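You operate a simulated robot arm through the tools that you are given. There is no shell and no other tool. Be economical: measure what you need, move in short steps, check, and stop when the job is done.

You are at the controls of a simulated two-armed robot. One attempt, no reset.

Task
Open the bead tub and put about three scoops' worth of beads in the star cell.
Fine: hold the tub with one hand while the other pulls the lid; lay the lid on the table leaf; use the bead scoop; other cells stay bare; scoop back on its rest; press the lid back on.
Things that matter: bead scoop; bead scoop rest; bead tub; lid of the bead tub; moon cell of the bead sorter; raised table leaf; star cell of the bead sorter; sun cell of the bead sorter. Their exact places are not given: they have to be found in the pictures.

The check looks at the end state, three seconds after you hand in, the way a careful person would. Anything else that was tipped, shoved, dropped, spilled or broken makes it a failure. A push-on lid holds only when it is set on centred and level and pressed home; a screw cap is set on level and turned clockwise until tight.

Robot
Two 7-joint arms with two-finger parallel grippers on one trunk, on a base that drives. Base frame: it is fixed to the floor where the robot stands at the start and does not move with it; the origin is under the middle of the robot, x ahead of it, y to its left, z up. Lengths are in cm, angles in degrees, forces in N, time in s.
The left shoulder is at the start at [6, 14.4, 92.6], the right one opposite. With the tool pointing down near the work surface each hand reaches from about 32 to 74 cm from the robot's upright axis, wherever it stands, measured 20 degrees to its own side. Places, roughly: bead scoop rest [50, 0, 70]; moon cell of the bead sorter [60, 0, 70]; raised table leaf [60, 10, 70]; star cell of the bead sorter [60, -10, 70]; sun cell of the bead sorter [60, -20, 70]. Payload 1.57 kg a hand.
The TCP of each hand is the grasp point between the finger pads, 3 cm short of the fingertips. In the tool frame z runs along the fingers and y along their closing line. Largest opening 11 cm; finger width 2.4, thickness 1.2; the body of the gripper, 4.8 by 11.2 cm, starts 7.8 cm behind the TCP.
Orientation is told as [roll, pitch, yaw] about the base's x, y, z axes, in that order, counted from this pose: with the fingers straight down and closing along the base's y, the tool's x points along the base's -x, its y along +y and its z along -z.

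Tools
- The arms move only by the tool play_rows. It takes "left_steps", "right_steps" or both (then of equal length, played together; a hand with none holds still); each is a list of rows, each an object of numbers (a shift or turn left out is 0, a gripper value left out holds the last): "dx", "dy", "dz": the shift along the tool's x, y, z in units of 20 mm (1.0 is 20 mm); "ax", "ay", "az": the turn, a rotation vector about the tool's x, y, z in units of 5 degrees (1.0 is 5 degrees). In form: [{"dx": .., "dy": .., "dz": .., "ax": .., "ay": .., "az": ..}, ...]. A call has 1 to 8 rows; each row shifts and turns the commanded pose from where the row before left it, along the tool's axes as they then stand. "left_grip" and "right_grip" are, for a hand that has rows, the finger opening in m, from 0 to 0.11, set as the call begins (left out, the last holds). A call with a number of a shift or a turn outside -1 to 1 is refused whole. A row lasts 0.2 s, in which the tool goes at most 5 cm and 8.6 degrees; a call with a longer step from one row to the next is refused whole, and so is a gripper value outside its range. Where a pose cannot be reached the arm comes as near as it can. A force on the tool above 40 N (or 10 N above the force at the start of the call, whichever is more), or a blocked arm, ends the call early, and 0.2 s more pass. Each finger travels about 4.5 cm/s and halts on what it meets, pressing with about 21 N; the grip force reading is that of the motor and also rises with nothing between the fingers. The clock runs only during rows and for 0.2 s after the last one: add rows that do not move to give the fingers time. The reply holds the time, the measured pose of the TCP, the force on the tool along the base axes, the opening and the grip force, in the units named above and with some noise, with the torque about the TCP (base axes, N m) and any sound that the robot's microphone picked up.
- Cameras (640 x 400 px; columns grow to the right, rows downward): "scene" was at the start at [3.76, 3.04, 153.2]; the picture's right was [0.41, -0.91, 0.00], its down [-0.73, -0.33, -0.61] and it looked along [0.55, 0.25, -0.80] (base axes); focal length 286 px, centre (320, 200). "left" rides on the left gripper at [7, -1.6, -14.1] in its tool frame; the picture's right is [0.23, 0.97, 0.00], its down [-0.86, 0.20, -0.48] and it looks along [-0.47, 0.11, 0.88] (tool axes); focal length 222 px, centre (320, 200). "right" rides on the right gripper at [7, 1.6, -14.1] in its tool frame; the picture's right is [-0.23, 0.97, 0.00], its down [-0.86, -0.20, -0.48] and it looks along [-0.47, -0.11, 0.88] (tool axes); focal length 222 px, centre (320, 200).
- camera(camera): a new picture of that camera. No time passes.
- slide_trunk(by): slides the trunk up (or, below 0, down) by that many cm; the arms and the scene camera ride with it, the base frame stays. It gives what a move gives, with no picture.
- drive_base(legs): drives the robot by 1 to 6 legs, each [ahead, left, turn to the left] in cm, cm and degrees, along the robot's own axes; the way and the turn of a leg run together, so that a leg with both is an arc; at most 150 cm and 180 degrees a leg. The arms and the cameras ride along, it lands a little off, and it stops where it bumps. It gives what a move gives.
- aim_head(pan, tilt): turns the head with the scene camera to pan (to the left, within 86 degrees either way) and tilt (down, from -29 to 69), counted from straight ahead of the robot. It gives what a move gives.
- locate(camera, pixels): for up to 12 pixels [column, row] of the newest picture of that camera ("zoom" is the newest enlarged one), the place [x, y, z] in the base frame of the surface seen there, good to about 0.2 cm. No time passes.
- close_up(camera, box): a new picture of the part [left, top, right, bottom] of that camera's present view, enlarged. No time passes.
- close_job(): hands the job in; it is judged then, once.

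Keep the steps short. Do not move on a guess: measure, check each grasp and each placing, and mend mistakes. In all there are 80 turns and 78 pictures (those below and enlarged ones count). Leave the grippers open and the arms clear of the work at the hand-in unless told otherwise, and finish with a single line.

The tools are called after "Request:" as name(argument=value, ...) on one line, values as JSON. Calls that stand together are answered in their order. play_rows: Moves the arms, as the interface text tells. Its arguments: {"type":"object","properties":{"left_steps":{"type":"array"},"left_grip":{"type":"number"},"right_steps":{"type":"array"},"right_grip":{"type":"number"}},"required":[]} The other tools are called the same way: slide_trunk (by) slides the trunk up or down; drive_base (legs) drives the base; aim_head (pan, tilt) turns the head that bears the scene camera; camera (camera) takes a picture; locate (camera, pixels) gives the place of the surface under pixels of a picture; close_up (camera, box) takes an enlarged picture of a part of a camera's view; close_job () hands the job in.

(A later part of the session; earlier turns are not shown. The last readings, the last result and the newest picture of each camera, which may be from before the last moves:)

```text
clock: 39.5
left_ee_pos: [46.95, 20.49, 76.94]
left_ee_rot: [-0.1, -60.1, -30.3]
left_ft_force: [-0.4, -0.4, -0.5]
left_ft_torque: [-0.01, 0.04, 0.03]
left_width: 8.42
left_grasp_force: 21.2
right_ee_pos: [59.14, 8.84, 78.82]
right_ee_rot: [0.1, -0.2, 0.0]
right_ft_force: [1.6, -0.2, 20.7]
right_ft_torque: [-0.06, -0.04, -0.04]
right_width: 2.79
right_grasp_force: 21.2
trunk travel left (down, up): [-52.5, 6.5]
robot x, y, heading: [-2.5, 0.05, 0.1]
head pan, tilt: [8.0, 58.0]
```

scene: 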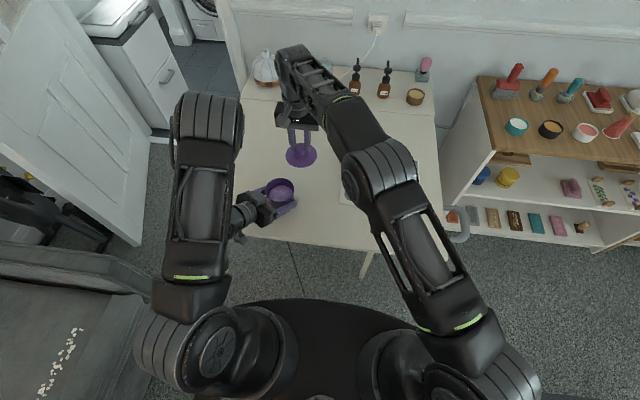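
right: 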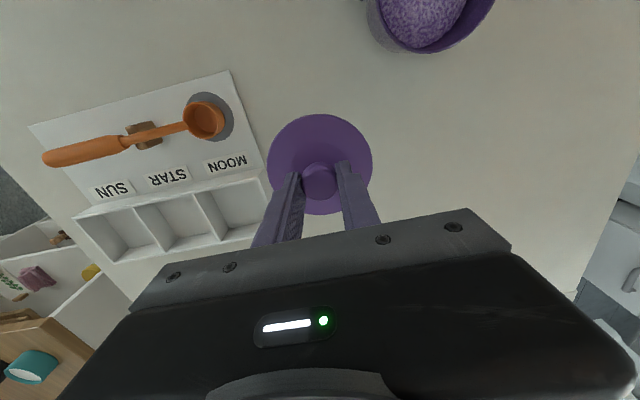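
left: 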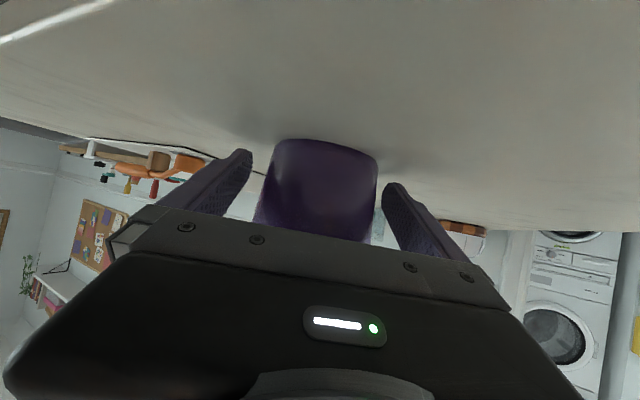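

The lid touched down at TCP z 78.8 (20 N). I'll ease up slightly, open and rise.

Request:
play_rows(right_steps=[{"dz": -0.15}, {}])

Request:
play_rows(right_steps=[{}, {}, {}, {}, {}], right_grip=0.06)

Request:
play_rows(right_steps=[{"dz": -0.5}, {"dz": -0.8}, {"dz": -1}, {"dz": -1}, {"dz": -1}, {"dz": -1}, {"dz": -0.7}])

Request:
camera(camera="scene")

Request:
camera(camera="right")

```text
clock: 40.1
left_ee_pos: [46.89, 20.52, 76.86]
left_ee_rot: [-0.1, -60.0, -30.0]
left_ft_force: [0.3, 0.3, 0.3]
left_ft_torque: [0.02, 0.02, -0.01]
left_width: 8.43
left_grasp_force: 20.7
right_ee_pos: [59.04, 9.11, 78.79]
right_ee_rot: [-0.1, 0.2, 0.1]
right_ft_force: [0.9, 0.1, 3.7]
right_ft_torque: [0.02, -0.2, -0.03]
right_width: 2.71
right_grasp_force: 21.7
trunk travel left (down, up): [-52.5, 6.5]
robot x, y, heading: [-2.81, 0.37, 0.1]
head pan, tilt: [8.0, 58.0]
```

```text
clock: 41.3
left_ee_pos: [46.95, 20.56, 76.89]
left_ee_rot: [-0.2, -59.9, -30.1]
left_ft_force: [-0.9, 0.9, -0.1]
left_ft_torque: [0.02, 0.04, 0.03]
left_width: 8.4
left_grasp_force: 21.1
right_ee_pos: [59.19, 8.91, 78.9]
right_ee_rot: [0.0, 0.0, 0.1]
right_ft_force: [-0.3, 0.5, 0.6]
right_ft_torque: [0.04, 0.01, 0.03]
right_width: 5.99
right_grasp_force: 0.0
trunk travel left (down, up): [-52.5, 6.5]
robot x, y, heading: [-2.63, 0.19, 0.1]
head pan, tilt: [8.0, 58.0]
```

```text
clock: 42.9
left_ee_pos: [47.0, 20.56, 76.84]
left_ee_rot: [-0.2, -59.9, -30.1]
left_ft_force: [-0.1, -0.2, -0.1]
left_ft_torque: [0.02, 0.01, 0.0]
left_width: 8.42
left_grasp_force: 20.6
right_ee_pos: [59.19, 8.92, 90.84]
right_ee_rot: [-0.1, 0.0, 0.1]
right_ft_force: [-0.3, 0.8, 0.2]
right_ft_torque: [0.02, -0.02, 0.03]
right_width: 6.0
right_grasp_force: 0.1
trunk travel left (down, up): [-52.5, 6.5]
robot x, y, heading: [-2.5, -0.08, 0.0]
head pan, tilt: [8.0, 58.0]
```

```text
49 pictures are left
```

scene: 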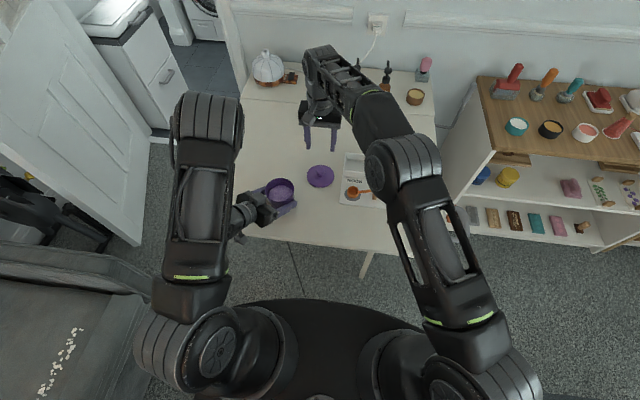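

```text
48 pictures are left
```

right: 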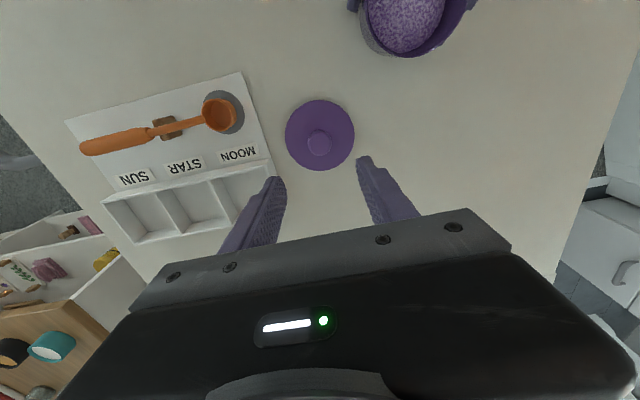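

The lid lies flat on the leaf. Next comes the scoop: its handle runs along y (-10.5 to -19.5) at x≈52.8, z≈78. I'll bring the right hand above it, then yaw it 90° so the fingers close along x.

Request:
play_rows(right_steps=[{"dy": -1, "dx": 0.26}, {"dy": -1, "dx": 0.26}, {"dy": -1, "dx": 0.26}, {"dy": -1, "dx": 0.26}, {"dy": -1, "dx": 0.26}, {"dy": -1, "dx": 0.26}, {"dy": -1, "dx": 0.26}, {"dy": -1, "dx": 0.26}])

Request:
play_rows(right_steps=[{"dy": -1, "dx": 0.26, "az": -1}, {"az": -1}, {"az": -1}, {"az": -1}, {"az": -1}, {"az": -1}, {"az": -1}, {"az": -1}])

```text
clock: 44.7
left_ee_pos: [46.96, 20.5, 77.01]
left_ee_rot: [-0.1, -59.8, -30.1]
left_ft_force: [-0.6, 0.2, -0.2]
left_ft_torque: [0.03, 0.01, 0.0]
left_width: 8.4
left_grasp_force: 20.9
right_ee_pos: [54.95, -7.05, 90.88]
right_ee_rot: [0.0, 0.0, 0.2]
right_ft_force: [-0.3, 0.5, 0.4]
right_ft_torque: [-0.02, -0.02, -0.01]
right_width: 6.01
right_grasp_force: 0.1
trunk travel left (down, up): [-52.5, 6.5]
robot x, y, heading: [-2.38, 0.49, -0.1]
head pan, tilt: [8.0, 58.0]
```

```text
clock: 46.5
left_ee_pos: [46.95, 20.48, 76.88]
left_ee_rot: [-0.2, -59.9, -30.1]
left_ft_force: [-0.3, -0.3, 0.3]
left_ft_torque: [-0.01, 0.02, 0.0]
left_width: 8.4
left_grasp_force: 20.9
right_ee_pos: [54.41, -9.09, 90.78]
right_ee_rot: [-0.1, 0.1, 40.1]
right_ft_force: [-0.1, 0.4, 0.1]
right_ft_torque: [0.02, 0.02, 0.0]
right_width: 6.02
right_grasp_force: 0.0
trunk travel left (down, up): [-52.5, 6.5]
robot x, y, heading: [-2.45, -0.05, -0.1]
head pan, tilt: [8.0, 58.0]
```

Request:
play_rows(right_steps=[{"az": -1}, {"az": -1}, {"az": -1}, {"az": -1}, {"az": -1}, {"az": -1}, {"az": -1}, {"az": -1}])

Request:
play_rows(right_steps=[{"az": -1}, {"az": -1}, {"dx": 0.8, "dy": 0.2}, {"dx": 0.8, "dy": 0.2}, {"dx": 0.8, "dy": 0.2}, {"dx": 0.8, "dy": 0.2}])

Request:
camera(camera="scene")

```text
clock: 48.3
left_ee_pos: [46.96, 20.56, 76.96]
left_ee_rot: [-0.1, -59.8, -30.2]
left_ft_force: [-0.2, 0.4, 0.1]
left_ft_torque: [0.01, 0.03, 0.02]
left_width: 8.42
left_grasp_force: 20.9
right_ee_pos: [54.39, -9.1, 90.88]
right_ee_rot: [0.0, 0.0, 80.2]
right_ft_force: [0.0, 1.6, 0.3]
right_ft_torque: [-0.02, 0.0, 0.01]
right_width: 5.99
right_grasp_force: 0.3
trunk travel left (down, up): [-52.5, 6.5]
robot x, y, heading: [-2.5, 0.06, -0.0]
head pan, tilt: [8.0, 58.0]
```

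```text
clock: 49.7
left_ee_pos: [46.99, 20.56, 76.83]
left_ee_rot: [-0.1, -60.0, -30.1]
left_ft_force: [-0.3, 0.0, -0.1]
left_ft_torque: [-0.02, 0.06, 0.0]
left_width: 8.42
left_grasp_force: 21.4
right_ee_pos: [52.82, -15.53, 90.88]
right_ee_rot: [0.0, -0.1, 90.1]
right_ft_force: [0.4, 0.4, -0.3]
right_ft_torque: [0.0, -0.02, 0.04]
right_width: 6.02
right_grasp_force: 0.1
trunk travel left (down, up): [-52.5, 6.5]
robot x, y, heading: [-2.31, 0.37, -0.1]
head pan, tilt: [8.0, 58.0]
```

```text
47 pictures are left
```

scene: 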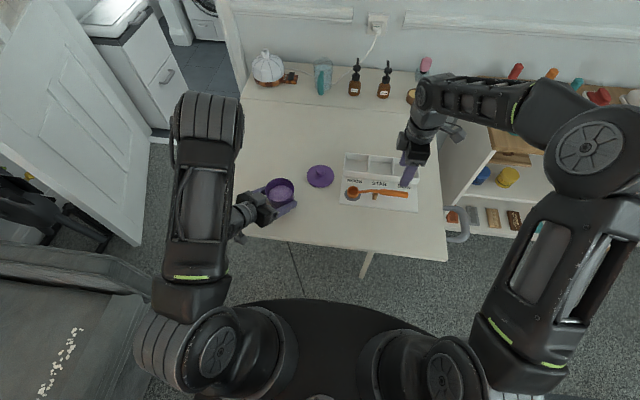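

The 90° yaw works. I'll pre-tilt the hand 25° so the wrist leans right, away from the tub side, then re-measure the scoop handle.

Request:
play_rows(right_steps=[{"ay": -1}, {"ay": -1}, {"ay": -1}, {"ay": -1}, {"ay": -1}])

Request:
close_up(camera="scene", box=[330, 130, 440, 220])

```text
clock: 50.9
left_ee_pos: [47.02, 20.5, 76.84]
left_ee_rot: [0.0, -59.9, -30.0]
left_ft_force: [0.4, -0.2, -0.5]
left_ft_torque: [0.02, 0.0, 0.01]
left_width: 8.4
left_grasp_force: 21.2
right_ee_pos: [52.83, -15.47, 90.92]
right_ee_rot: [0.1, -25.1, 90.1]
right_ft_force: [0.0, -0.1, 0.2]
right_ft_torque: [0.02, -0.02, 0.01]
right_width: 6.02
right_grasp_force: 0.1
trunk travel left (down, up): [-52.5, 6.5]
robot x, y, heading: [-2.28, 0.18, -0.1]
head pan, tilt: [8.0, 58.0]
```

```text
4.44 times, centred on (385, 175) of scene
```

zoom: 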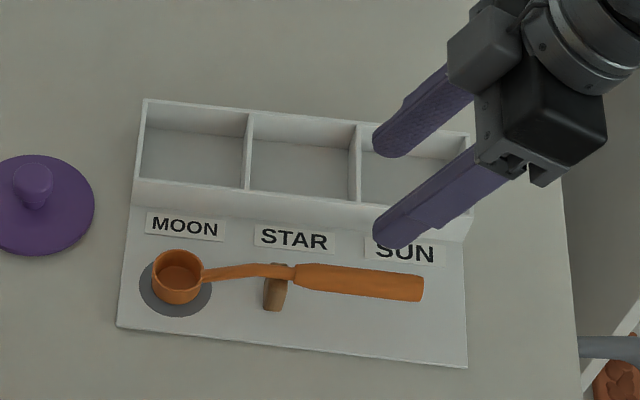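

Request:
locate(camera="zoom", pixels=[[300, 268], [300, 282], [340, 271], [340, 288], [380, 277], [380, 290], [415, 282], [178, 252], [178, 303], [153, 275], [203, 270], [178, 278]])

```text
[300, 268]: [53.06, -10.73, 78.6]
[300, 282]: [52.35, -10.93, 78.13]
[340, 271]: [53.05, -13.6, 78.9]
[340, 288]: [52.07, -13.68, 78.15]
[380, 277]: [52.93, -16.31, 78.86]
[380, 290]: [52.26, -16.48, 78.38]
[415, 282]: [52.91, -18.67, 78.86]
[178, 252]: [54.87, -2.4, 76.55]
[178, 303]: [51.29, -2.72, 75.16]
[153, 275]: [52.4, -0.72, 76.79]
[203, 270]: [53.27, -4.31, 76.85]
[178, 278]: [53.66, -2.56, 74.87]
```

The handle centre is x 52.8, z 78.1. I'll go straight down to TCP (52.8, -15.3, 78.4), stopping just short to check.

Request:
play_rows(right_steps=[{"dz": 0.815, "dx": 0.38}, {"dz": 0.815, "dx": 0.38}, {"dz": 0.815, "dx": 0.38}, {"dz": 0.815, "dx": 0.38}, {"dz": 0.815, "dx": 0.38}, {"dz": 0.815, "dx": 0.38}, {"dz": 0.77, "dx": 0.36}])

Request:
close_up(camera="scene", box=[330, 130, 440, 220])

```text
clock: 52.5
left_ee_pos: [46.89, 20.61, 77.03]
left_ee_rot: [-0.2, -60.0, -30.1]
left_ft_force: [0.1, 0.4, 0.5]
left_ft_torque: [0.0, 0.0, 0.0]
left_width: 8.41
left_grasp_force: 21.2
right_ee_pos: [52.74, -15.58, 78.31]
right_ee_rot: [0.1, -25.0, 90.0]
right_ft_force: [0.6, 0.7, 0.0]
right_ft_torque: [0.01, -0.01, 0.0]
right_width: 6.01
right_grasp_force: 0.0
trunk travel left (down, up): [-52.5, 6.5]
robot x, y, heading: [-2.72, -0.05, -0.1]
head pan, tilt: [8.0, 58.0]
```

```text
4.44 times, centred on (385, 175) of scene
```

zoom: 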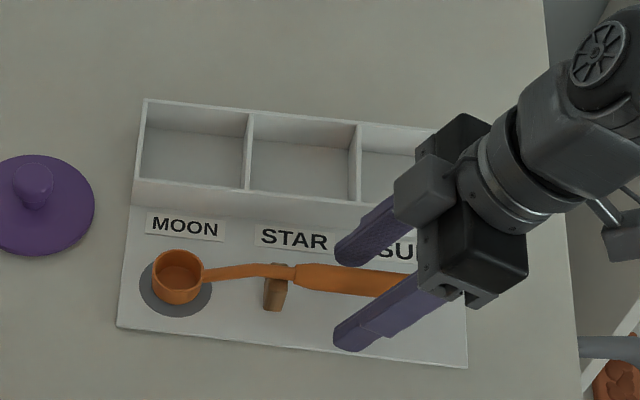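

The fingers straddle the handle. I'll close, then lift straight up 2 cm and check.

Request:
play_rows(right_steps=[{}, {}, {}, {}, {}, {}], right_grip=0.005)

Request:
play_rows(right_steps=[{"dz": -0.3, "dx": -0.14}, {"dz": -0.3, "dx": -0.14}, {"dz": -0.6, "dx": -0.28}, {"dz": -0.8, "dx": -0.37}, {"dz": -0.8, "dx": -0.37}, {"dz": -0.8, "dx": -0.37}, {"dz": -0.8, "dx": -0.37}])

Request:
close_up(camera="scene", box=[310, 110, 440, 220])

```text
clock: 53.9
left_ee_pos: [47.06, 20.53, 76.86]
left_ee_rot: [-0.2, -59.9, -30.1]
left_ft_force: [0.3, -0.4, 0.1]
left_ft_torque: [0.02, 0.02, 0.02]
left_width: 8.4
left_grasp_force: 20.1
right_ee_pos: [52.84, -15.52, 78.37]
right_ee_rot: [0.1, -25.0, 90.2]
right_ft_force: [0.1, 0.7, -0.4]
right_ft_torque: [0.0, 0.02, -0.01]
right_width: 2.49
right_grasp_force: 20.7
trunk travel left (down, up): [-52.5, 6.5]
robot x, y, heading: [-2.31, 0.01, 0.0]
head pan, tilt: [8.0, 58.0]
```

```text
clock: 55.5
left_ee_pos: [47.07, 20.58, 76.89]
left_ee_rot: [-0.2, -59.9, -30.2]
left_ft_force: [0.2, -0.1, 0.4]
left_ft_torque: [0.02, 0.02, -0.01]
left_width: 8.39
left_grasp_force: 21.0
right_ee_pos: [52.93, -15.49, 88.07]
right_ee_rot: [0.0, -25.0, 90.1]
right_ft_force: [0.3, -0.3, 0.6]
right_ft_torque: [-0.07, -0.04, 0.02]
right_width: 2.49
right_grasp_force: 20.5
trunk travel left (down, up): [-52.5, 6.5]
robot x, y, heading: [-2.25, 0.04, -0.2]
head pan, tilt: [8.0, 58.0]
```

```text
3.64 times, centred on (375, 165) of scene
```

zoom: 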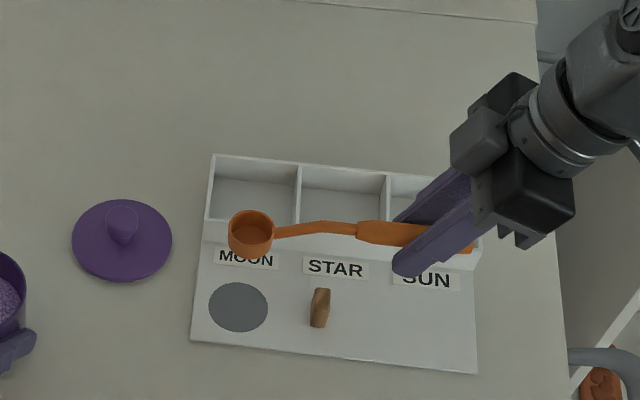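

The scoop is held. I'll measure where the bowl sits relative to the TCP.

Request:
locate(camera="zoom", pixels=[[250, 211], [250, 240], [230, 228], [273, 226], [250, 232], [285, 231], [320, 226], [350, 228], [370, 225], [370, 240], [240, 307], [319, 292]])

```text
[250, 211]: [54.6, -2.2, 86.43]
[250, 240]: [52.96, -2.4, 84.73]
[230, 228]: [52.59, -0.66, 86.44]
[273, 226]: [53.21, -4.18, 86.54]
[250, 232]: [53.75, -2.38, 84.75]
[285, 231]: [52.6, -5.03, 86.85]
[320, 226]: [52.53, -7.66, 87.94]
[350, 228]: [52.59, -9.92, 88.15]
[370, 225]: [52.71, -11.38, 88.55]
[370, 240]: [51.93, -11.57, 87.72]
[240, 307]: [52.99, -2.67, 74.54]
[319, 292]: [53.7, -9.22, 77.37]
```

Bowl centre is TCP + (0, 13.1), rim 1.6 below TCP, bottom 3.5 below. Before filling, I'll rehearse the pour with the empty scoop: bowl over the star cell (TCP 64, -24), rolling about the handle.

Request:
play_rows(right_steps=[{"dy": -0.925, "dx": 0.65, "dz": -0.303}, {"dy": -0.925, "dx": 0.65, "dz": -0.303}, {"dy": -0.925, "dx": 0.65, "dz": -0.303}, {"dy": -0.925, "dx": 0.65, "dz": -0.303}, {"dy": -0.925, "dx": 0.65, "dz": -0.303}, {"dy": -0.925, "dx": 0.65, "dz": -0.303}])

Request:
play_rows(right_steps=[{"ax": 1, "az": -0.467}, {"ax": 1, "az": -0.467}, {"ax": 1, "az": -0.467}, {"ax": 1, "az": -0.467}, {"ax": 1, "az": -0.467}, {"ax": 1, "az": -0.467}, {"ax": 1, "az": -0.467}, {"ax": 1, "az": -0.467}])

Request:
play_rows(right_steps=[{"ax": 1, "az": -0.467}, {"ax": 1, "az": -0.467}, {"ax": 1, "az": -0.467}, {"ax": 1, "az": -0.467}, {"ax": 1, "az": -0.467}, {"ax": 1, "az": -0.467}, {"ax": 1, "az": -0.467}, {"ax": 1, "az": -0.467}])

Request:
camera(camera="scene")

```text
clock: 56.9
left_ee_pos: [46.99, 20.7, 76.89]
left_ee_rot: [-0.2, -59.8, -30.1]
left_ft_force: [0.9, -0.1, 0.6]
left_ft_torque: [0.02, 0.05, -0.01]
left_width: 8.4
left_grasp_force: 21.1
right_ee_pos: [64.02, -24.13, 88.15]
right_ee_rot: [0.1, -25.0, 90.1]
right_ft_force: [-0.9, 0.8, -0.9]
right_ft_torque: [0.01, 0.02, -0.02]
right_width: 2.45
right_grasp_force: 21.3
trunk travel left (down, up): [-52.5, 6.5]
robot x, y, heading: [-2.61, 0.07, -0.1]
head pan, tilt: [8.0, 58.0]
```

```text
clock: 58.7
left_ee_pos: [46.93, 20.55, 76.97]
left_ee_rot: [-0.2, -59.9, -30.1]
left_ft_force: [0.6, -0.3, 0.7]
left_ft_torque: [0.01, 0.0, -0.02]
left_width: 8.39
left_grasp_force: 21.3
right_ee_pos: [64.08, -24.2, 88.15]
right_ee_rot: [-46.9, -17.6, 108.1]
right_ft_force: [0.2, 1.0, -0.3]
right_ft_torque: [-0.07, 0.03, 0.01]
right_width: 2.48
right_grasp_force: 21.4
trunk travel left (down, up): [-52.5, 6.5]
robot x, y, heading: [-2.83, -0.15, -0.0]
head pan, tilt: [8.0, 58.0]
```

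```text
clock: 60.5
left_ee_pos: [47.03, 20.5, 76.77]
left_ee_rot: [-0.3, -59.9, -30.1]
left_ft_force: [-0.1, -0.4, 0.4]
left_ft_torque: [0.0, 0.01, 0.02]
left_width: 8.42
left_grasp_force: 21.3
right_ee_pos: [64.07, -24.13, 88.06]
right_ee_rot: [-88.5, -0.7, 115.1]
right_ft_force: [0.6, 0.0, -0.5]
right_ft_torque: [-0.02, -0.01, 0.03]
right_width: 2.47
right_grasp_force: 20.9
trunk travel left (down, up): [-52.5, 6.5]
robot x, y, heading: [-2.57, -0.07, 0.1]
head pan, tilt: [8.0, 58.0]
```

```text
43 pictures are left
```

scene: 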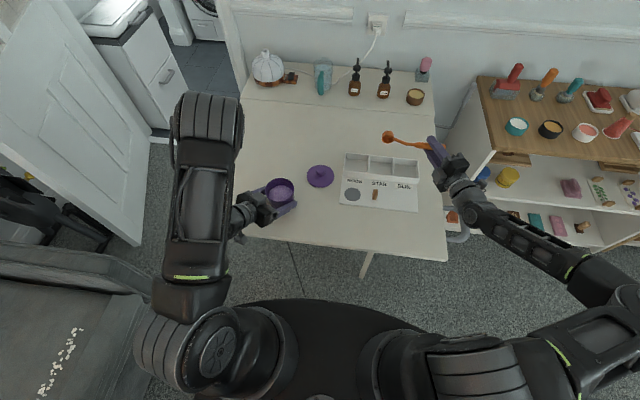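

At 88° there's no trouble. Five more rows will take it to about 116°.

Request:
play_rows(right_steps=[{"ax": 1, "az": -0.467}, {"ax": 1, "az": -0.467}, {"ax": 1, "az": -0.467}, {"ax": 1, "az": -0.467}, {"ax": 1, "az": -0.467}])

Request:
close_up(camera="scene", box=[330, 100, 480, 220])

```text
clock: 61.7
left_ee_pos: [47.06, 20.47, 76.84]
left_ee_rot: [-0.1, -59.9, -30.1]
left_ft_force: [0.0, -0.4, 0.1]
left_ft_torque: [-0.01, 0.05, -0.01]
left_width: 8.41
left_grasp_force: 20.7
right_ee_pos: [63.9, -24.12, 88.12]
right_ee_rot: [-113.7, 10.6, 112.9]
right_ft_force: [0.3, -0.1, 0.5]
right_ft_torque: [-0.03, 0.03, -0.04]
right_width: 2.47
right_grasp_force: 21.1
trunk travel left (down, up): [-52.5, 6.5]
robot x, y, heading: [-2.8, 0.09, -0.2]
head pan, tilt: [8.0, 58.0]
```

```text
3.33 times, centred on (405, 160) of scene
```

zoom: 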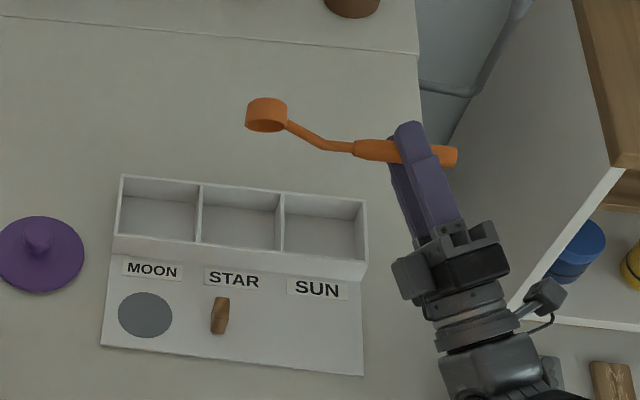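

It reaches fully. I'll measure the bowl mouth in this pour pose to know where the beads will fall.

Request:
locate(camera="zoom", pixels=[[267, 105], [250, 120], [283, 122], [267, 128], [267, 122], [310, 140], [380, 150]])

```text
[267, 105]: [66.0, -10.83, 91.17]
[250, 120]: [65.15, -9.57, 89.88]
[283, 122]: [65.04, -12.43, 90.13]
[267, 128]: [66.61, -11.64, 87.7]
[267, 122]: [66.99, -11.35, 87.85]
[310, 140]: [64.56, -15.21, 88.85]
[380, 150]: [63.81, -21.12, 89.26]
```

Beads will fall at x between TCP and TCP+1.5, so TCP x≈63.2 suits the pour. I'll roll back level now, carry the scoop up and over to the tub (48, 11, 96), and check.

Request:
play_rows(right_steps=[{"ax": -1, "az": 0.467}, {"ax": -1, "az": 0.467}, {"ax": -1, "az": 0.467}, {"ax": -1, "az": 0.467}, {"ax": -1, "az": 0.467}, {"ax": -1, "az": 0.467}, {"ax": -1, "az": 0.467}])

Request:
play_rows(right_steps=[{"ax": -1, "az": 0.467}, {"ax": -1, "az": 0.467}, {"ax": -1, "az": 0.467}, {"ax": -1, "az": 0.467}, {"ax": -1, "az": 0.467}, {"ax": -1, "az": 0.467}, {"ax": -1, "az": 0.467}])

Request:
play_rows(right_steps=[{"ax": -1, "az": 0.467}, {"ax": -1, "az": 0.467}, {"ax": -1, "az": 0.467}, {"ax": -1, "az": 0.467}, {"ax": -1, "az": 0.467}, {"ax": -1, "az": 0.467}, {"ax": -1, "az": 0.467}])

Request:
play_rows(right_steps=[{"dx": -0.978, "dy": 0.442, "dz": 0.211}, {"dx": -0.978, "dy": 0.442, "dz": 0.211}, {"dx": -0.978, "dy": 0.442, "dz": 0.211}, {"dx": -0.978, "dy": 0.442, "dz": 0.211}, {"dx": -0.978, "dy": 0.442, "dz": 0.211}, {"dx": -0.978, "dy": 0.442, "dz": 0.211}])

```text
clock: 63.3
left_ee_pos: [46.95, 20.7, 76.97]
left_ee_rot: [-0.1, -60.0, -30.1]
left_ft_force: [-0.1, 0.8, -0.2]
left_ft_torque: [0.03, 0.0, 0.0]
left_width: 8.42
left_grasp_force: 21.7
right_ee_pos: [63.94, -24.13, 88.03]
right_ee_rot: [-78.3, -5.3, 114.6]
right_ft_force: [-0.2, -0.5, -0.9]
right_ft_torque: [-0.05, 0.0, -0.01]
right_width: 2.47
right_grasp_force: 21.1
trunk travel left (down, up): [-52.5, 6.5]
robot x, y, heading: [-2.63, 0.05, -0.3]
head pan, tilt: [8.0, 58.0]
```

```text
clock: 64.9
left_ee_pos: [46.96, 20.48, 76.91]
left_ee_rot: [-0.2, -60.0, -30.1]
left_ft_force: [-0.6, 0.4, 0.4]
left_ft_torque: [0.02, 0.03, -0.01]
left_width: 8.43
left_grasp_force: 21.0
right_ee_pos: [63.84, -24.17, 88.08]
right_ee_rot: [-41.3, -19.2, 106.3]
right_ft_force: [0.1, 0.0, -0.1]
right_ft_torque: [-0.04, 0.02, 0.01]
right_width: 2.48
right_grasp_force: 21.0
trunk travel left (down, up): [-52.5, 6.5]
robot x, y, heading: [-2.66, 0.25, -0.3]
head pan, tilt: [8.0, 58.0]
```

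```text
clock: 66.5
left_ee_pos: [47.13, 20.54, 76.97]
left_ee_rot: [-0.1, -59.9, -30.2]
left_ft_force: [-0.1, -0.7, -0.9]
left_ft_torque: [0.05, -0.01, 0.0]
left_width: 8.4
left_grasp_force: 20.5
right_ee_pos: [64.03, -24.33, 88.16]
right_ee_rot: [0.2, -24.9, 89.9]
right_ft_force: [-0.2, -0.7, 0.2]
right_ft_torque: [-0.03, -0.02, 0.02]
right_width: 2.48
right_grasp_force: 20.6
trunk travel left (down, up): [-52.5, 6.5]
robot x, y, heading: [-2.05, 0.02, -0.1]
head pan, tilt: [8.0, 58.0]
```

```text
clock: 67.9
left_ee_pos: [46.96, 20.57, 76.9]
left_ee_rot: [-0.2, -60.1, -30.1]
left_ft_force: [-0.5, 0.2, 0.3]
left_ft_torque: [0.0, 0.0, -0.01]
left_width: 8.41
left_grasp_force: 20.5
right_ee_pos: [58.57, -12.27, 90.72]
right_ee_rot: [0.0, -25.1, 90.1]
right_ft_force: [0.6, -0.7, -0.3]
right_ft_torque: [-0.07, 0.0, 0.0]
right_width: 2.49
right_grasp_force: 20.9
trunk travel left (down, up): [-52.5, 6.5]
robot x, y, heading: [-2.58, -0.29, -0.2]
head pan, tilt: [8.0, 58.0]
```

Request:
play_rows(right_steps=[{"dx": -0.978, "dy": 0.442, "dz": 0.211}, {"dx": -0.978, "dy": 0.442, "dz": 0.211}, {"dx": -0.978, "dy": 0.442, "dz": 0.211}, {"dx": -0.978, "dy": 0.442, "dz": 0.211}, {"dx": -0.978, "dy": 0.442, "dz": 0.211}, {"dx": -0.978, "dy": 0.442, "dz": 0.211}])

Request:
play_rows(right_steps=[{"dx": -0.978, "dy": 0.442, "dz": 0.211}, {"dx": -0.978, "dy": 0.442, "dz": 0.211}, {"dx": -0.978, "dy": 0.442, "dz": 0.211}, {"dx": -0.978, "dy": 0.442, "dz": 0.211}, {"dx": -0.978, "dy": 0.442, "dz": 0.211}, {"dx": -0.9, "dy": 0.442, "dz": 0.211}])

Request:
play_rows(right_steps=[{"ay": 1}, {"ay": 1}, {"ay": 1}, {"ay": 1}, {"ay": 1}, {"ay": 1}, {"ay": 1}, {"ay": 1}])

Request:
camera(camera="scene")

```text
clock: 69.3
left_ee_pos: [46.94, 20.59, 77.04]
left_ee_rot: [-0.2, -60.0, -30.1]
left_ft_force: [-0.8, 0.1, -0.2]
left_ft_torque: [0.03, 0.05, -0.04]
left_width: 8.4
left_grasp_force: 20.6
right_ee_pos: [53.47, -0.64, 93.5]
right_ee_rot: [0.0, -24.9, 90.0]
right_ft_force: [0.8, -0.5, 0.2]
right_ft_torque: [-0.08, 0.03, 0.01]
right_width: 2.47
right_grasp_force: 21.2
trunk travel left (down, up): [-52.5, 6.5]
robot x, y, heading: [-2.69, 0.24, 0.1]
head pan, tilt: [8.0, 58.0]
```

```text
clock: 70.7
left_ee_pos: [46.84, 20.52, 76.9]
left_ee_rot: [-0.3, -60.0, -30.1]
left_ft_force: [-0.8, -0.1, -0.2]
left_ft_torque: [0.03, 0.0, -0.01]
left_width: 8.39
left_grasp_force: 20.8
right_ee_pos: [48.07, 11.05, 96.04]
right_ee_rot: [0.2, -25.0, 90.0]
right_ft_force: [0.2, 0.4, -0.6]
right_ft_torque: [-0.05, -0.01, 0.03]
right_width: 2.46
right_grasp_force: 21.3
trunk travel left (down, up): [-52.5, 6.5]
robot x, y, heading: [-2.69, 0.39, 0.1]
head pan, tilt: [8.0, 58.0]
```

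```text
clock: 72.5
left_ee_pos: [46.91, 20.6, 76.83]
left_ee_rot: [-0.1, -60.0, -30.1]
left_ft_force: [-0.3, 0.1, 0.3]
left_ft_torque: [0.01, 0.02, 0.03]
left_width: 8.41
left_grasp_force: 20.7
right_ee_pos: [48.0, 10.89, 96.19]
right_ee_rot: [-0.2, 12.7, 90.1]
right_ft_force: [-0.9, -0.5, 0.0]
right_ft_torque: [-0.03, -0.03, 0.0]
right_width: 2.48
right_grasp_force: 20.9
trunk travel left (down, up): [-52.5, 6.5]
robot x, y, heading: [-2.45, -0.16, -0.2]
head pan, tilt: [8.0, 58.0]
```

```text
41 pictures are left
```

scene: 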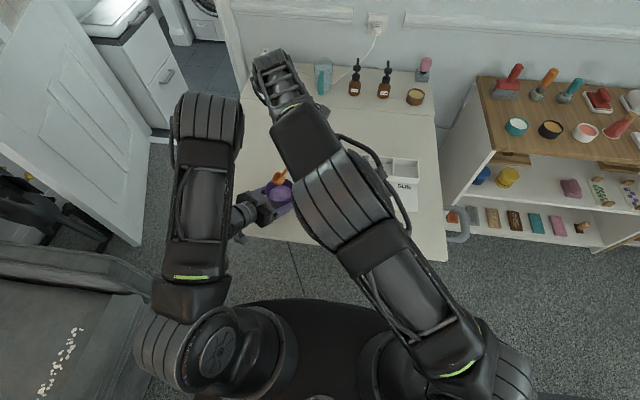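

Request:
close_up(camera="scene", box=[230, 150, 310, 220])

Request:
camera(camera="left")

Request:
camera(camera="right")

```text
5.71 times, centred on (270, 185) of scene
```

zoom: 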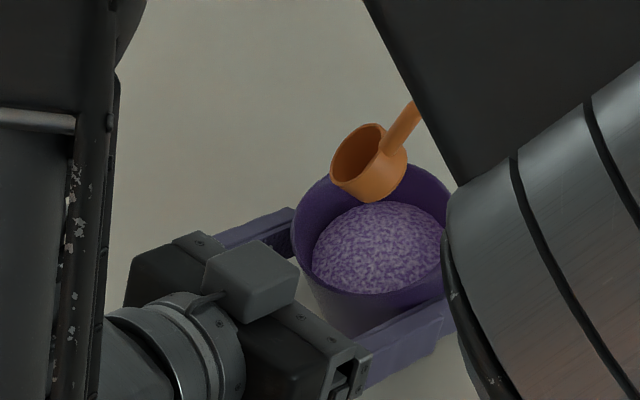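

```text
39 pictures are left
```

left: 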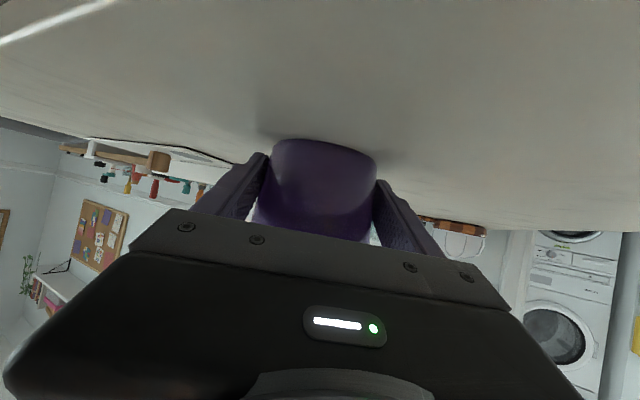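

```text
38 pictures are left
```

right: 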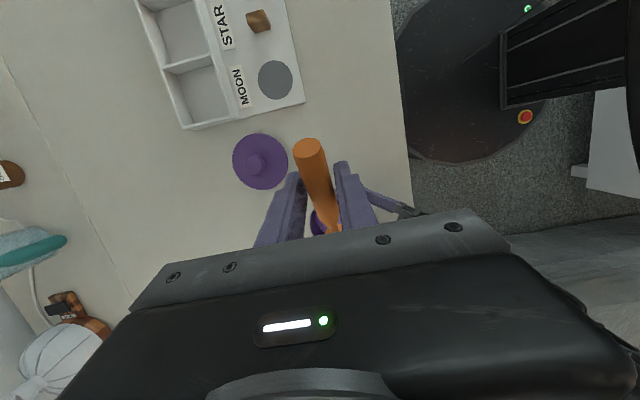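

Request:
locate(camera="zoom", pixels=[[333, 170], [358, 128], [382, 128], [355, 185], [370, 160], [375, 250], [300, 235], [370, 165], [320, 290], [345, 205], [405, 160], [400, 130]])

```text
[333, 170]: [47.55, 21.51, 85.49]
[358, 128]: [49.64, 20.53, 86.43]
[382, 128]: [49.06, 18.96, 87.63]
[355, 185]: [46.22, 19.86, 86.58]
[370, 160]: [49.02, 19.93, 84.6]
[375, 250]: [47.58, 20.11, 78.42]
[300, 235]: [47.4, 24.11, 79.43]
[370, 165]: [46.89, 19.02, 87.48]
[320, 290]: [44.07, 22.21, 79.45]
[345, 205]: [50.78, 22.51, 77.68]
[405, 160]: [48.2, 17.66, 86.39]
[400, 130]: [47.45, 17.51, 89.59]
```

The geometry matches prediction: nose rim at (48, 21.5, 85.5), beads at 78.2. I'll go down into the beads and then push forward 2.5 cm, watching the force.

Request:
play_rows(right_steps=[{"dx": -0.123, "dz": 0.673}, {"dx": -0.123, "dz": 0.673}, {"dx": -0.123, "dz": 0.673}, {"dx": -0.123, "dz": 0.673}, {"dx": -0.123, "dz": 0.673}, {"dx": -0.123, "dz": 0.673}])

Request:
close_up(camera="scene", box=[230, 150, 310, 220])

```text
clock: 73.9
left_ee_pos: [46.89, 20.55, 76.99]
left_ee_rot: [-0.2, -59.8, -30.1]
left_ft_force: [-0.5, -0.4, 0.8]
left_ft_torque: [0.01, 0.01, 0.04]
left_width: 8.41
left_grasp_force: 21.1
right_ee_pos: [48.09, 10.32, 87.95]
right_ee_rot: [0.1, 15.0, 90.1]
right_ft_force: [0.5, 0.3, -0.1]
right_ft_torque: [-0.07, 0.01, 0.0]
right_width: 2.47
right_grasp_force: 21.0
trunk travel left (down, up): [-52.5, 6.5]
robot x, y, heading: [-2.71, -0.03, 0.1]
head pan, tilt: [8.0, 58.0]
```

```text
5.71 times, centred on (270, 185) of scene
```

zoom: 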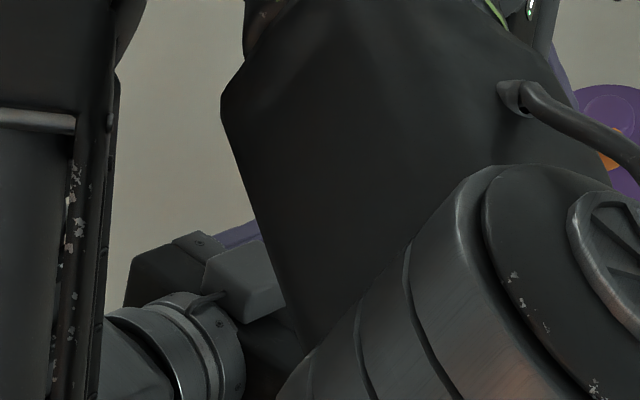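

No resistance so far. Now I'll push forward, then level the scoop while rising.

Request:
play_rows(right_steps=[{"dx": -0.413, "dz": -0.07}, {"dx": -0.413, "dz": -0.07}, {"dx": -0.413, "dz": -0.07}])

Request:
play_rows(right_steps=[{"ay": -1, "dx": 0.407, "dz": 0.382}, {"ay": -1, "dx": 0.404, "dz": 0.3}, {"ay": -1, "dx": 0.363, "dz": 0.291}, {"ay": -1, "dx": 0.376, "dz": 0.239}, {"ay": -1, "dx": 0.343, "dz": 0.227}, {"ay": -1, "dx": 0.292, "dz": 0.186}, {"ay": -1, "dx": 0.258, "dz": 0.187}, {"ay": -1, "dx": 0.237, "dz": 0.194}])

Request:
play_rows(right_steps=[{"dx": -0.2, "dz": -0.43}, {"dx": -0.32, "dz": -0.68}, {"dx": -0.32, "dz": -0.68}, {"dx": -0.32, "dz": -0.68}])

Request:
camera(camera="scene")

```text
clock: 74.7
left_ee_pos: [46.96, 20.57, 76.9]
left_ee_rot: [-0.2, -59.8, -30.1]
left_ft_force: [0.1, 0.7, 0.1]
left_ft_torque: [0.0, 0.02, -0.02]
left_width: 8.39
left_grasp_force: 20.8
right_ee_pos: [48.13, 12.74, 87.67]
right_ee_rot: [0.0, 15.0, 90.1]
right_ft_force: [-0.1, 0.7, -0.8]
right_ft_torque: [-0.01, 0.0, -0.01]
right_width: 2.5
right_grasp_force: 20.6
trunk travel left (down, up): [-52.5, 6.5]
robot x, y, heading: [-2.51, -0.29, 0.1]
head pan, tilt: [8.0, 58.0]
```

```text
clock: 76.5
left_ee_pos: [47.1, 20.49, 76.88]
left_ee_rot: [-0.1, -59.9, -30.1]
left_ft_force: [0.3, 0.2, 0.8]
left_ft_torque: [0.01, 0.0, -0.02]
left_width: 8.41
left_grasp_force: 20.9
right_ee_pos: [48.2, 7.46, 83.65]
right_ee_rot: [0.0, -25.1, 90.1]
right_ft_force: [-0.3, 0.4, -1.3]
right_ft_torque: [-0.04, -0.02, 0.01]
right_width: 2.48
right_grasp_force: 21.1
trunk travel left (down, up): [-52.5, 6.5]
robot x, y, heading: [-2.48, -0.07, -0.0]
head pan, tilt: [8.0, 58.0]
```

```text
clock: 77.5
left_ee_pos: [47.01, 20.44, 76.82]
left_ee_rot: [-0.3, -59.9, -30.1]
left_ft_force: [0.5, 0.6, 0.3]
left_ft_torque: [0.02, -0.01, 0.0]
left_width: 8.39
left_grasp_force: 21.0
right_ee_pos: [48.11, 7.54, 89.2]
right_ee_rot: [0.1, -25.0, 90.0]
right_ft_force: [-0.3, 0.1, -1.0]
right_ft_torque: [-0.06, -0.02, 0.01]
right_width: 2.47
right_grasp_force: 20.7
trunk travel left (down, up): [-52.5, 6.5]
robot x, y, heading: [-2.64, 0.12, -0.1]
head pan, tilt: [8.0, 58.0]
```

```text
36 pictures are left
```

scene: 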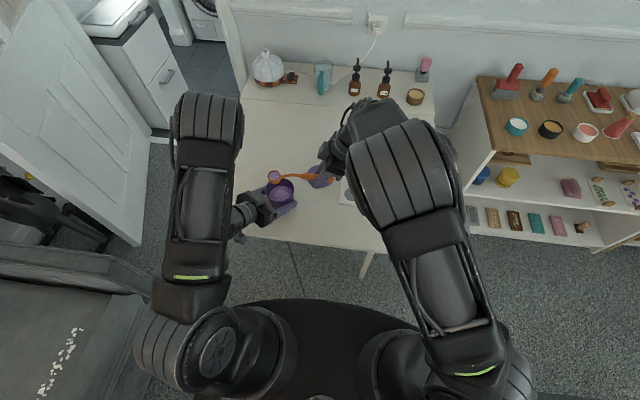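

Request:
close_up(camera="scene", box=[240, 150, 340, 230])

```text
5.00 times, centred on (290, 190) of scene
```

zoom: 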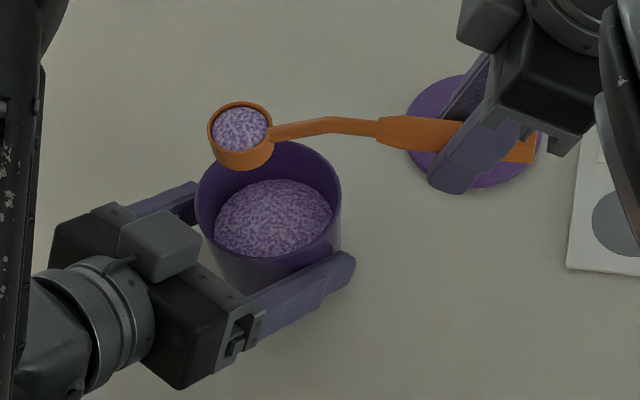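

A full, level scoop with nothing spilled. I'll carry it smoothly to above the star cell.

Request:
play_rows(right_steps=[{"dx": 0.5, "dy": -0.26, "dz": -0.23}, {"dx": 0.8, "dy": -0.42, "dz": -0.371}, {"dx": 0.8, "dy": -0.42, "dz": -0.371}, {"dx": 0.8, "dy": -0.42, "dz": -0.371}, {"dx": 0.8, "dy": -0.42, "dz": -0.371}, {"dx": 0.8, "dy": -0.42, "dz": -0.371}])

Request:
play_rows(right_steps=[{"dx": 0.8, "dy": -0.42, "dz": -0.371}, {"dx": 0.8, "dy": -0.42, "dz": -0.371}, {"dx": 0.8, "dy": -0.42, "dz": -0.371}, {"dx": 0.8, "dy": -0.42, "dz": -0.371}, {"dx": 0.8, "dy": -0.42, "dz": -0.371}, {"dx": 0.8, "dy": -0.42, "dz": -0.371}])

Request:
play_rows(right_steps=[{"dx": 0.8, "dy": -0.42, "dz": -0.371}, {"dx": 0.8, "dy": -0.42, "dz": -0.371}, {"dx": 0.8, "dy": -0.42, "dz": -0.371}, {"dx": 0.8, "dy": -0.42, "dz": -0.371}, {"dx": 0.8, "dy": -0.42, "dz": -0.371}, {"dx": 0.8, "dy": -0.42, "dz": -0.371}, {"dx": 0.2, "dy": -0.15, "dz": -0.09}])

Request:
close_up(camera="scene", box=[330, 100, 450, 220])

```text
clock: 78.9
left_ee_pos: [47.05, 20.49, 76.93]
left_ee_rot: [-0.2, -59.8, -30.1]
left_ft_force: [-0.1, 0.3, -0.6]
left_ft_torque: [0.02, 0.04, -0.03]
left_width: 8.41
left_grasp_force: 20.4
right_ee_pos: [52.83, -2.49, 89.15]
right_ee_rot: [0.0, -25.1, 90.1]
right_ft_force: [-0.7, -0.6, 0.0]
right_ft_torque: [-0.07, -0.02, 0.03]
right_width: 2.46
right_grasp_force: 21.2
trunk travel left (down, up): [-52.5, 6.5]
robot x, y, heading: [-2.64, 0.38, 0.0]
head pan, tilt: [8.0, 58.0]
```

```text
clock: 80.3
left_ee_pos: [47.03, 20.53, 76.91]
left_ee_rot: [-0.1, -59.9, -30.1]
left_ft_force: [0.5, 0.9, 0.4]
left_ft_torque: [0.01, 0.01, -0.02]
left_width: 8.38
left_grasp_force: 20.8
right_ee_pos: [57.9, -13.2, 89.16]
right_ee_rot: [0.0, -25.0, 90.1]
right_ft_force: [0.2, 0.2, -0.2]
right_ft_torque: [-0.03, 0.0, 0.02]
right_width: 2.46
right_grasp_force: 20.9
trunk travel left (down, up): [-52.5, 6.5]
robot x, y, heading: [-2.27, 0.2, -0.0]
head pan, tilt: [8.0, 58.0]
```

```text
clock: 81.9
left_ee_pos: [46.93, 20.6, 76.96]
left_ee_rot: [-0.3, -59.9, -30.1]
left_ft_force: [0.0, 0.0, 0.4]
left_ft_torque: [0.01, 0.01, -0.01]
left_width: 8.41
left_grasp_force: 20.6
right_ee_pos: [63.12, -24.07, 89.0]
right_ee_rot: [0.0, -25.1, 90.0]
right_ft_force: [-0.1, -0.3, -0.6]
right_ft_torque: [-0.03, 0.01, -0.02]
right_width: 2.46
right_grasp_force: 20.2
trunk travel left (down, up): [-52.5, 6.5]
robot x, y, heading: [-2.47, 0.04, -0.1]
head pan, tilt: [8.0, 58.0]
```

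```text
3.33 times, centred on (390, 160) of scene
```

zoom: 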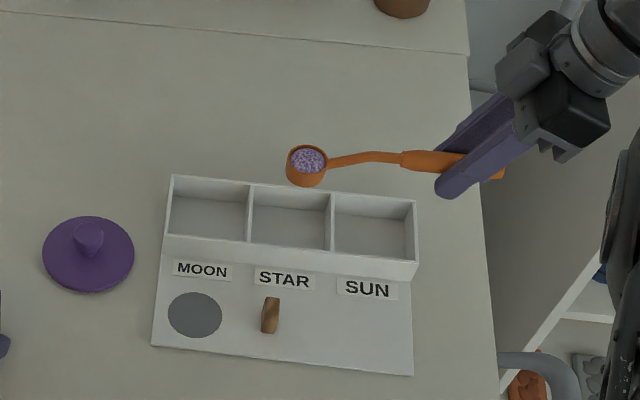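

The bowl is above the star cell. I'll lower it 4.4 cm, then roll to pour, finishing with a small rise and a steeper roll.

Request:
play_rows(right_steps=[{"dz": 0.66, "dx": 0.31}, {"dz": 0.66, "dx": 0.31}, {"dz": 0.66, "dx": 0.31}])

Request:
play_rows(right_steps=[{"ax": 1, "az": -0.467}, {"ax": 1, "az": -0.467}, {"ax": 1, "az": -0.467}, {"ax": 1, "az": -0.467}, {"ax": 1, "az": -0.467}, {"ax": 1, "az": -0.467}, {"ax": 1, "az": -0.467}, {"ax": 1, "az": -0.467}])

Request:
play_rows(right_steps=[{"ax": 1, "az": -0.467}, {"ax": 1, "az": -0.467}, {"ax": 1, "az": -0.467}, {"ax": 1, "az": -0.467}, {"ax": 1, "az": -0.467}, {"ax": 1, "az": -0.467}, {"ax": 1, "az": -0.467}, {"ax": 1, "az": -0.467}])

Request:
close_up(camera="scene", box=[330, 100, 450, 220])

```text
clock: 82.7
left_ee_pos: [47.08, 20.6, 76.85]
left_ee_rot: [-0.2, -60.0, -30.2]
left_ft_force: [-1.5, 0.1, 0.3]
left_ft_torque: [-0.03, 0.01, -0.02]
left_width: 8.41
left_grasp_force: 21.0
right_ee_pos: [63.36, -24.1, 84.66]
right_ee_rot: [0.0, -25.0, 90.1]
right_ft_force: [-0.2, -0.5, -0.6]
right_ft_torque: [-0.05, 0.04, 0.01]
right_width: 2.47
right_grasp_force: 21.0
trunk travel left (down, up): [-52.5, 6.5]
robot x, y, heading: [-2.24, 0.0, 0.3]
head pan, tilt: [8.0, 58.0]
```

```text
clock: 84.5
left_ee_pos: [46.93, 20.56, 76.99]
left_ee_rot: [-0.2, -59.9, -30.2]
left_ft_force: [-1.1, 0.3, 0.5]
left_ft_torque: [0.01, 0.01, 0.02]
left_width: 8.37
left_grasp_force: 21.2
right_ee_pos: [63.18, -24.05, 84.67]
right_ee_rot: [-46.9, -17.7, 108.0]
right_ft_force: [-0.6, 0.2, -0.9]
right_ft_torque: [-0.05, 0.0, -0.02]
right_width: 2.47
right_grasp_force: 21.0
trunk travel left (down, up): [-52.5, 6.5]
robot x, y, heading: [-2.5, -0.12, 0.3]
head pan, tilt: [8.0, 58.0]
```

```text
clock: 86.3
left_ee_pos: [46.88, 20.54, 76.78]
left_ee_rot: [-0.2, -59.8, -30.1]
left_ft_force: [1.3, -0.4, 0.5]
left_ft_torque: [0.03, 0.02, -0.03]
left_width: 8.42
left_grasp_force: 21.1
right_ee_pos: [63.28, -24.06, 84.7]
right_ee_rot: [-88.4, -0.7, 115.0]
right_ft_force: [0.1, 0.1, -0.3]
right_ft_torque: [-0.04, 0.02, -0.04]
right_width: 2.48
right_grasp_force: 21.2
trunk travel left (down, up): [-52.5, 6.5]
robot x, y, heading: [-2.32, -0.16, -0.1]
head pan, tilt: [8.0, 58.0]
```

```text
3.33 times, centred on (390, 160) of scene
```

zoom: 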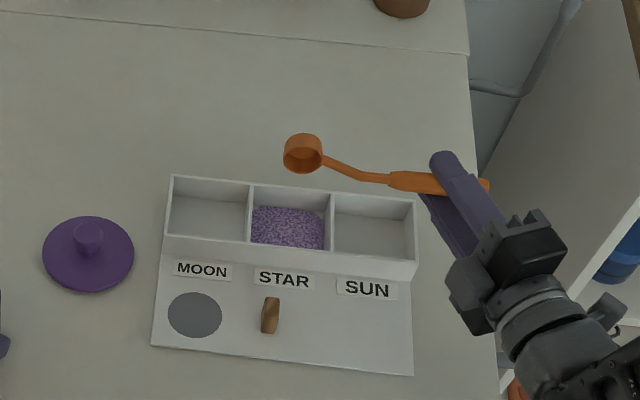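

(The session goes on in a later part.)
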